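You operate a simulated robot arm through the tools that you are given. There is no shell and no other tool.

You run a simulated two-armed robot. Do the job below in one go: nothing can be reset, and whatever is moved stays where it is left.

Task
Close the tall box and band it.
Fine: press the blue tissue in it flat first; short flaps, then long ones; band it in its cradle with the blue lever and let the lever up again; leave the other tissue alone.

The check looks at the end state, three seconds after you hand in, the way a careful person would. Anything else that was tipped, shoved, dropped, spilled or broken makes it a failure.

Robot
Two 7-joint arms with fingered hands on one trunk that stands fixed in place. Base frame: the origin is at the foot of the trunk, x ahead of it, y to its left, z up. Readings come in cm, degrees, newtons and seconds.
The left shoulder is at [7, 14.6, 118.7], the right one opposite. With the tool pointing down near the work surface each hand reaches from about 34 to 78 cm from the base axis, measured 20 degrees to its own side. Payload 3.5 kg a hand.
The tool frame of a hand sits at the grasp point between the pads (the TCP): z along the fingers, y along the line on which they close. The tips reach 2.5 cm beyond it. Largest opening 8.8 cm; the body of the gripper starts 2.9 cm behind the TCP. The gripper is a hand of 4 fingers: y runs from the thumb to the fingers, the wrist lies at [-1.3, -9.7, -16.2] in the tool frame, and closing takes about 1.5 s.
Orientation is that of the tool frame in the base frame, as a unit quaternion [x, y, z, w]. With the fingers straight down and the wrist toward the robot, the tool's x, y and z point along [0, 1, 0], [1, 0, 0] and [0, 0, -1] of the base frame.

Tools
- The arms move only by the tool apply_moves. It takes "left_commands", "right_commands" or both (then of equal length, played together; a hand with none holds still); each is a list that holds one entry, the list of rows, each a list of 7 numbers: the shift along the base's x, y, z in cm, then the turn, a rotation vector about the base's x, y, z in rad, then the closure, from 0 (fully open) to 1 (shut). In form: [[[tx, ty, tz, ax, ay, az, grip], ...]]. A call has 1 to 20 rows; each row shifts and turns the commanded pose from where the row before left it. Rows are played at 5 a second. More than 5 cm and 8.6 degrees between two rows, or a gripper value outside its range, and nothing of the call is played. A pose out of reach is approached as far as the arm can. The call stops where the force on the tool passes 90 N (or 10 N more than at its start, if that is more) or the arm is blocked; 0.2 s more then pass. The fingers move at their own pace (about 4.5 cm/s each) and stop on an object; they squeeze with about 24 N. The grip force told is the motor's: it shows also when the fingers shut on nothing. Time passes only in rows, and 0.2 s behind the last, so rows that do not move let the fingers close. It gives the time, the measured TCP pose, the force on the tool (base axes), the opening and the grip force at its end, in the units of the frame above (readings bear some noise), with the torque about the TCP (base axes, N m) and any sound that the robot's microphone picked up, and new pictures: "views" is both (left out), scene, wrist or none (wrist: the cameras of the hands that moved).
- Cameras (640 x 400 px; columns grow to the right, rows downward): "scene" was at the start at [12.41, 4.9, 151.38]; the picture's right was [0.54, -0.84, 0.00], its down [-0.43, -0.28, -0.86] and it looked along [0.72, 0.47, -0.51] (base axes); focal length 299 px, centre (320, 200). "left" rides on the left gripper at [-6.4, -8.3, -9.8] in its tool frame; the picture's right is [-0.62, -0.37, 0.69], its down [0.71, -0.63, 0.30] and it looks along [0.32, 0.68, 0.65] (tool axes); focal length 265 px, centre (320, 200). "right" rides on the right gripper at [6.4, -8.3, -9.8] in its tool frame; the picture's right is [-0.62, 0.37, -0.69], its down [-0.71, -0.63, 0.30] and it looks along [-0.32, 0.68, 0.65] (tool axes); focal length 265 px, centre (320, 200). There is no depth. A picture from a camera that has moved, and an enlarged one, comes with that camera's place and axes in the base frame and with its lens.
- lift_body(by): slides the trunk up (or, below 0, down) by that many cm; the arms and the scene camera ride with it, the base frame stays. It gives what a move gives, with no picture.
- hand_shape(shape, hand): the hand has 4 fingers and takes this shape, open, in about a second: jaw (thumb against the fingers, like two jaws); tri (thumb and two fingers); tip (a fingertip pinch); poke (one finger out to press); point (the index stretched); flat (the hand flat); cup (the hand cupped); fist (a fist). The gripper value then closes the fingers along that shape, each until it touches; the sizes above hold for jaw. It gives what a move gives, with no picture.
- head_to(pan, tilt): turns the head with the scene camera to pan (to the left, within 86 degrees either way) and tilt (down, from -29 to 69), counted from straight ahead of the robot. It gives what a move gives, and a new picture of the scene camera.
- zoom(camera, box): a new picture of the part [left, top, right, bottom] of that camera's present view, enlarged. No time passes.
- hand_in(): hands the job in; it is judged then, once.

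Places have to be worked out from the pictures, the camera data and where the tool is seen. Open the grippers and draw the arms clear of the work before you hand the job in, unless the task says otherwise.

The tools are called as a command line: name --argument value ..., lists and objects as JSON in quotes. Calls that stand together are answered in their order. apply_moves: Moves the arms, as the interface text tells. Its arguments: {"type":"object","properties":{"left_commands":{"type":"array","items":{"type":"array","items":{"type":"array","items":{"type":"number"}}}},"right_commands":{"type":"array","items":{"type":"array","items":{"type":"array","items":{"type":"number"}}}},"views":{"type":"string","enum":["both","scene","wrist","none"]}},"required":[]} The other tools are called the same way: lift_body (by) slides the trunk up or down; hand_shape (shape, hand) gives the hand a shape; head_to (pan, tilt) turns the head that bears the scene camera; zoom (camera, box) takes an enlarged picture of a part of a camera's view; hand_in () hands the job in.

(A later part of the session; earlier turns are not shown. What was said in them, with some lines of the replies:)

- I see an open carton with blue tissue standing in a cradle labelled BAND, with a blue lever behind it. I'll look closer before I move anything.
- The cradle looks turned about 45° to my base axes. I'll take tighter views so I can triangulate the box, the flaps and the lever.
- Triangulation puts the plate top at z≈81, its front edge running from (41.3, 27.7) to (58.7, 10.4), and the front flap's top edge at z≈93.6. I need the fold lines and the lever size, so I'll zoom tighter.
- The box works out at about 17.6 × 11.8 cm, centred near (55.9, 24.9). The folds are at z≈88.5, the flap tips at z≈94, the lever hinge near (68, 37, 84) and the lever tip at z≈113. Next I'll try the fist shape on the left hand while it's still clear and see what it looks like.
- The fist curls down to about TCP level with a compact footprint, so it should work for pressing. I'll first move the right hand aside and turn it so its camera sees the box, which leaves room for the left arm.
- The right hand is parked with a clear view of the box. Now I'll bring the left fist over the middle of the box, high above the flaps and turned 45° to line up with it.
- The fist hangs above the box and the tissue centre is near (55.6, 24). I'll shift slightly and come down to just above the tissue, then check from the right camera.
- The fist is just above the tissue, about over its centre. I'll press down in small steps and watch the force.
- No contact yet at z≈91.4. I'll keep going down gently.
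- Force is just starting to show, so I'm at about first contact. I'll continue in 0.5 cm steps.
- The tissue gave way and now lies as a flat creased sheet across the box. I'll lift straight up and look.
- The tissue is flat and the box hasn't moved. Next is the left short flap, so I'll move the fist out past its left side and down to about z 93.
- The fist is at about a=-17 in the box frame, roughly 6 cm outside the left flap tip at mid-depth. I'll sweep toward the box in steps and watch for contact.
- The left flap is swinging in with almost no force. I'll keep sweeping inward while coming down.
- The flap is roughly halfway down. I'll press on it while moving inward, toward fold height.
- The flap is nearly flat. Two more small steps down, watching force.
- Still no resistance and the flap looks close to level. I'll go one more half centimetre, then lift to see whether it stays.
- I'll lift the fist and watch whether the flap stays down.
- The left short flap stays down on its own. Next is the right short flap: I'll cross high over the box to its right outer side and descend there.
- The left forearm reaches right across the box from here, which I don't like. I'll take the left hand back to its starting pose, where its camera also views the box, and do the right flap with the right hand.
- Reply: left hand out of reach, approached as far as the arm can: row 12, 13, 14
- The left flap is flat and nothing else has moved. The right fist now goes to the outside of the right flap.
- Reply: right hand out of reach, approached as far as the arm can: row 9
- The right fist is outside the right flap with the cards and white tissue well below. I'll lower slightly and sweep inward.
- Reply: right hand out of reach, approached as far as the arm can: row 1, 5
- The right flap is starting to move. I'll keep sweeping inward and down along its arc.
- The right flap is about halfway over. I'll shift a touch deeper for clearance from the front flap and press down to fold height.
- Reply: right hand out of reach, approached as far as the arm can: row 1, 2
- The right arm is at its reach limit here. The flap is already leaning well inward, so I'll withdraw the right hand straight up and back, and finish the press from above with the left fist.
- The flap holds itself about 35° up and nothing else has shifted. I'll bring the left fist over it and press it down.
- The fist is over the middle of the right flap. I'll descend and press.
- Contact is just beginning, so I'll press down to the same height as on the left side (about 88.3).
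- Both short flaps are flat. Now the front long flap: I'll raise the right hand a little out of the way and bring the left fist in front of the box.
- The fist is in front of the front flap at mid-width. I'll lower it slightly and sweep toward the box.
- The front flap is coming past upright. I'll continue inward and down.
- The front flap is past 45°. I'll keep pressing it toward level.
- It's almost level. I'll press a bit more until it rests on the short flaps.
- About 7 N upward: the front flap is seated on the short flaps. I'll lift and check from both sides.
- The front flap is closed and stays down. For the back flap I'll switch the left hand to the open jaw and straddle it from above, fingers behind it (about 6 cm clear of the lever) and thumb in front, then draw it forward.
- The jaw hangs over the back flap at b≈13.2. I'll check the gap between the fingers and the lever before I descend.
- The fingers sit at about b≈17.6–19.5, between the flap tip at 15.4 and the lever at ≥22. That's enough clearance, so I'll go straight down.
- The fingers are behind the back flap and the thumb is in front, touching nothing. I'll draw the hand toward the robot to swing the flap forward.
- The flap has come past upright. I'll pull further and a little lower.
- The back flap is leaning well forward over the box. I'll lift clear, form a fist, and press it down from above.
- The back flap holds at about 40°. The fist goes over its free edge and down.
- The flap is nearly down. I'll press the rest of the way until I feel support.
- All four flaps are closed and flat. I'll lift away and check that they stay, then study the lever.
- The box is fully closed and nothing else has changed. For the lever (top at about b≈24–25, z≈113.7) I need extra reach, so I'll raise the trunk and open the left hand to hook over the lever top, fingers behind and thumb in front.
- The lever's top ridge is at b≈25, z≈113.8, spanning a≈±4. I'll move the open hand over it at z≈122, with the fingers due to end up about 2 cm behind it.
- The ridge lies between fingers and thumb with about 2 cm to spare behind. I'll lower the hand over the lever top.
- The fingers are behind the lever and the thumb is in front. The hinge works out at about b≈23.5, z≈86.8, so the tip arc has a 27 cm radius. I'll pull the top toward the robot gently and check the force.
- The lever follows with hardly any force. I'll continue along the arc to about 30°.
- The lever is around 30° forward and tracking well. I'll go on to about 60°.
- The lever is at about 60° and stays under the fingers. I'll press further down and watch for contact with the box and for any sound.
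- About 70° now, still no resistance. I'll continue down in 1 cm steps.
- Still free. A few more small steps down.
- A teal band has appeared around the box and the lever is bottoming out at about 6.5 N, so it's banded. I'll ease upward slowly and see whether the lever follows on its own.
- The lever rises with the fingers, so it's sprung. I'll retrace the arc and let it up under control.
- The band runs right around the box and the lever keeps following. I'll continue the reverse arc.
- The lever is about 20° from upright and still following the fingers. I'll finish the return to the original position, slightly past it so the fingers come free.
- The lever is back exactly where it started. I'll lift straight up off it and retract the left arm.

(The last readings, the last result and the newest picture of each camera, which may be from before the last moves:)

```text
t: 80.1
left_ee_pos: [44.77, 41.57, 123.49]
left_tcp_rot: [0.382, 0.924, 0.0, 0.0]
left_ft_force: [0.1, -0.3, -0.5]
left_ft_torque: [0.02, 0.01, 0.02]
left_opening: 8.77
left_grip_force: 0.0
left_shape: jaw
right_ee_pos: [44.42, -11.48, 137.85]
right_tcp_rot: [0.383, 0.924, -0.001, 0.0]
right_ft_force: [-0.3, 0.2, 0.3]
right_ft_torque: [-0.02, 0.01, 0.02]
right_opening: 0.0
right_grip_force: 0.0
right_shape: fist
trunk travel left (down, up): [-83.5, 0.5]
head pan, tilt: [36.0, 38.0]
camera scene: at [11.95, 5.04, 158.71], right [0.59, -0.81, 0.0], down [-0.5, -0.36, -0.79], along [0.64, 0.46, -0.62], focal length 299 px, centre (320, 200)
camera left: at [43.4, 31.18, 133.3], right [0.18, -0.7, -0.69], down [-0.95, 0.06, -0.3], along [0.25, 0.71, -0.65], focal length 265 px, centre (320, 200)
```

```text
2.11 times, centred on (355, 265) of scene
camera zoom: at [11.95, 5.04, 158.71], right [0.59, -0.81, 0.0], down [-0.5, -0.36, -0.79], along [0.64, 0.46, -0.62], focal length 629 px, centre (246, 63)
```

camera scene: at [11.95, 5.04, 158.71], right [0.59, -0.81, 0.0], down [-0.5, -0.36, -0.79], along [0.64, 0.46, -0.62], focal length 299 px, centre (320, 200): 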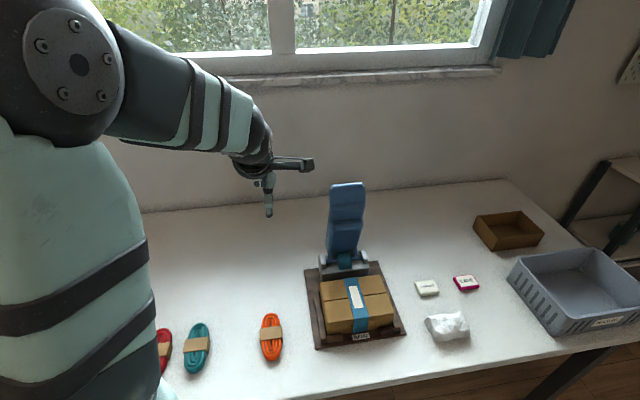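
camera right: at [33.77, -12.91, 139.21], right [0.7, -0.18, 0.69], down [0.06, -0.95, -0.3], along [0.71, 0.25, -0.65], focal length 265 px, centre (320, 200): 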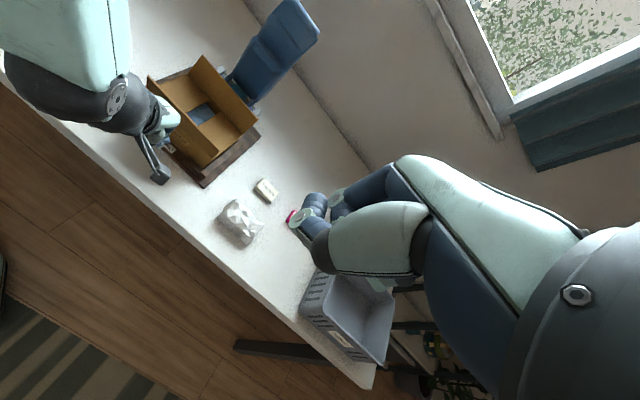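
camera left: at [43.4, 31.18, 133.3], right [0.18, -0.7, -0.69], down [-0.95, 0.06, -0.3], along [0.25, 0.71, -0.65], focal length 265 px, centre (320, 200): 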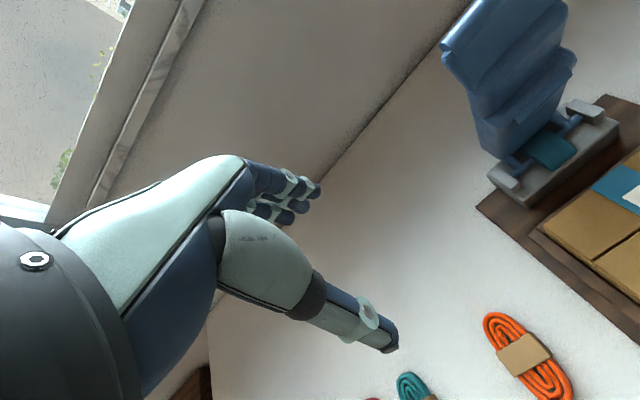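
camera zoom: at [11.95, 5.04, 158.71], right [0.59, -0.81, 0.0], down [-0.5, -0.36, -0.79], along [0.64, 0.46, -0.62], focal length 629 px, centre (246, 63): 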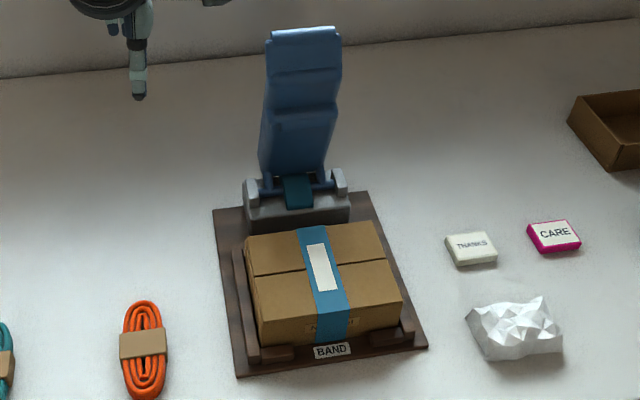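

The box is closed and banded, the lever is upright, and everything else sits where it was. I'll open the right hand and look over the far left side to confirm nothing there was touched.

hand_shape --hand "right" --shape "jaw"

apply_moves --left_commands '[[[-0.5, 0.5, 2, 0, 0, 0, 0], [-0.5, 0.5, 2, 0, 0, 0, 0], [0, 0, 0, 0, 0, 0, 0]]]' --views "none"

head_to --pan 60 --tilt 50

head_to --pan 20 --tilt 50

```text
t: 81.0
left_ee_pos: [44.55, 41.69, 123.35]
left_tcp_rot: [0.382, 0.924, 0.0, -0.001]
left_ft_force: [-0.1, 0.6, -0.5]
left_ft_torque: [-0.03, 0.01, 0.01]
left_opening: 8.8
left_grip_force: 0.0
left_shape: jaw
right_ee_pos: [44.32, -11.52, 137.93]
right_tcp_rot: [0.383, 0.924, 0.0, -0.001]
right_ft_force: [0.3, 0.5, -0.7]
right_ft_torque: [-0.01, 0.02, -0.04]
right_opening: 8.78
right_grip_force: 0.1
right_shape: jaw
trunk travel left (down, up): [-83.5, 0.5]
head pan, tilt: [36.0, 38.0]
```

```text
t: 81.8
left_ee_pos: [43.77, 42.68, 127.54]
left_tcp_rot: [0.383, 0.924, 0.0, 0.0]
left_ft_force: [0.0, 1.1, 0.1]
left_ft_torque: [-0.01, 0.04, -0.03]
left_opening: 8.79
left_grip_force: 0.1
left_shape: jaw
right_ee_pos: [44.18, -11.47, 137.91]
right_tcp_rot: [0.383, 0.924, 0.0, 0.001]
right_ft_force: [-0.6, -0.5, 0.7]
right_ft_torque: [-0.02, 0.02, 0.0]
right_opening: 8.78
right_grip_force: 0.1
right_shape: jaw
trunk travel left (down, up): [-83.5, 0.5]
head pan, tilt: [36.0, 38.0]
```

```text
t: 82.7
left_ee_pos: [43.92, 42.69, 127.65]
left_tcp_rot: [0.383, 0.924, 0.0, 0.0]
left_ft_force: [0.0, -0.6, 0.3]
left_ft_torque: [0.05, 0.0, 0.02]
left_opening: 8.8
left_grip_force: 0.0
left_shape: jaw
right_ee_pos: [44.33, -11.59, 137.93]
right_tcp_rot: [0.383, 0.924, -0.001, 0.001]
right_ft_force: [0.6, -0.4, 0.0]
right_ft_torque: [-0.01, 0.0, 0.0]
right_opening: 8.73
right_grip_force: 0.1
right_shape: jaw
trunk travel left (down, up): [-83.5, 0.5]
head pan, tilt: [60.0, 50.0]
camera scene: at [8.69, 6.64, 157.01], right [0.87, -0.5, 0.0], down [-0.38, -0.66, -0.64], along [0.32, 0.56, -0.77], focal length 299 px, centre (320, 200)
```

scene: 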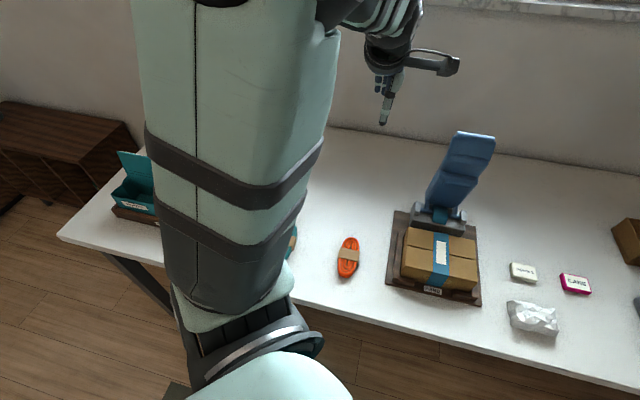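

```text
t: 83.8
left_ee_pos: [43.77, 42.71, 127.63]
left_tcp_rot: [0.383, 0.924, 0.0, 0.0]
left_ft_force: [0.5, 0.3, 0.4]
left_ft_torque: [0.02, -0.01, 0.0]
left_opening: 8.82
left_grip_force: 0.1
left_shape: jaw
right_ee_pos: [44.22, -11.44, 137.85]
right_tcp_rot: [0.383, 0.924, 0.0, 0.0]
right_ft_force: [-0.1, -0.1, 0.0]
right_ft_torque: [-0.01, -0.03, 0.0]
right_opening: 8.78
right_grip_force: 0.0
right_shape: jaw
trunk travel left (down, up): [-83.5, 0.5]
head pan, tilt: [20.0, 50.0]
camera scene: at [12.06, 2.64, 157.01], right [0.34, -0.94, 0.0], down [-0.72, -0.26, -0.64], along [0.6, 0.22, -0.77], focal length 299 px, centre (320, 200)
```

scene: 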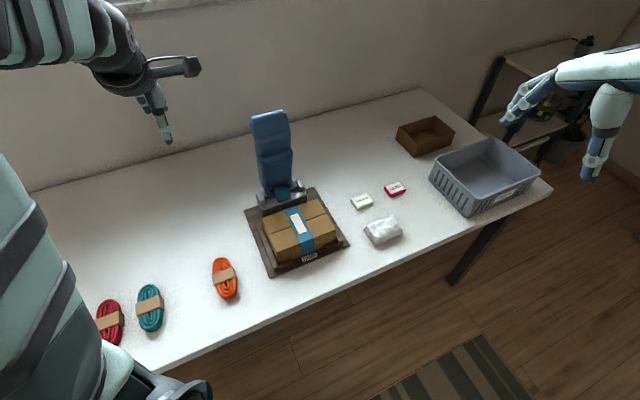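

The box is closed and banded in its cradle, the blue lever is upright again, and the white tissue, cards, coils and other boxes are undisturbed. Both hands are open and clear, so I'm handing in.

hand_in

```text
The job is handed in.
```

The tall box is closed and banded, and I've handed the job in; no result came back, so I can't tell you whether it passed.

- **Tissue:** I pressed the blue tissue flat first. I never touched the white tissue.
- **Flaps:** I folded the two short flaps, then the two long ones, and all four stayed down. The right arm ran out of reach on the right short flap, so I finished that one with the left hand.
- **Band:** I brought the blue lever down until a teal band wrapped the box, then let it back up. It sits upright where it started.

In the last pictures, the cards, coils, crate and small box were where they began. Part of the far left of the table was hidden behind the left arm in the final look, but I saw nothing moved there. Both hands are open and clear of the work, and I left the trunk 8.5 cm higher than at the start.
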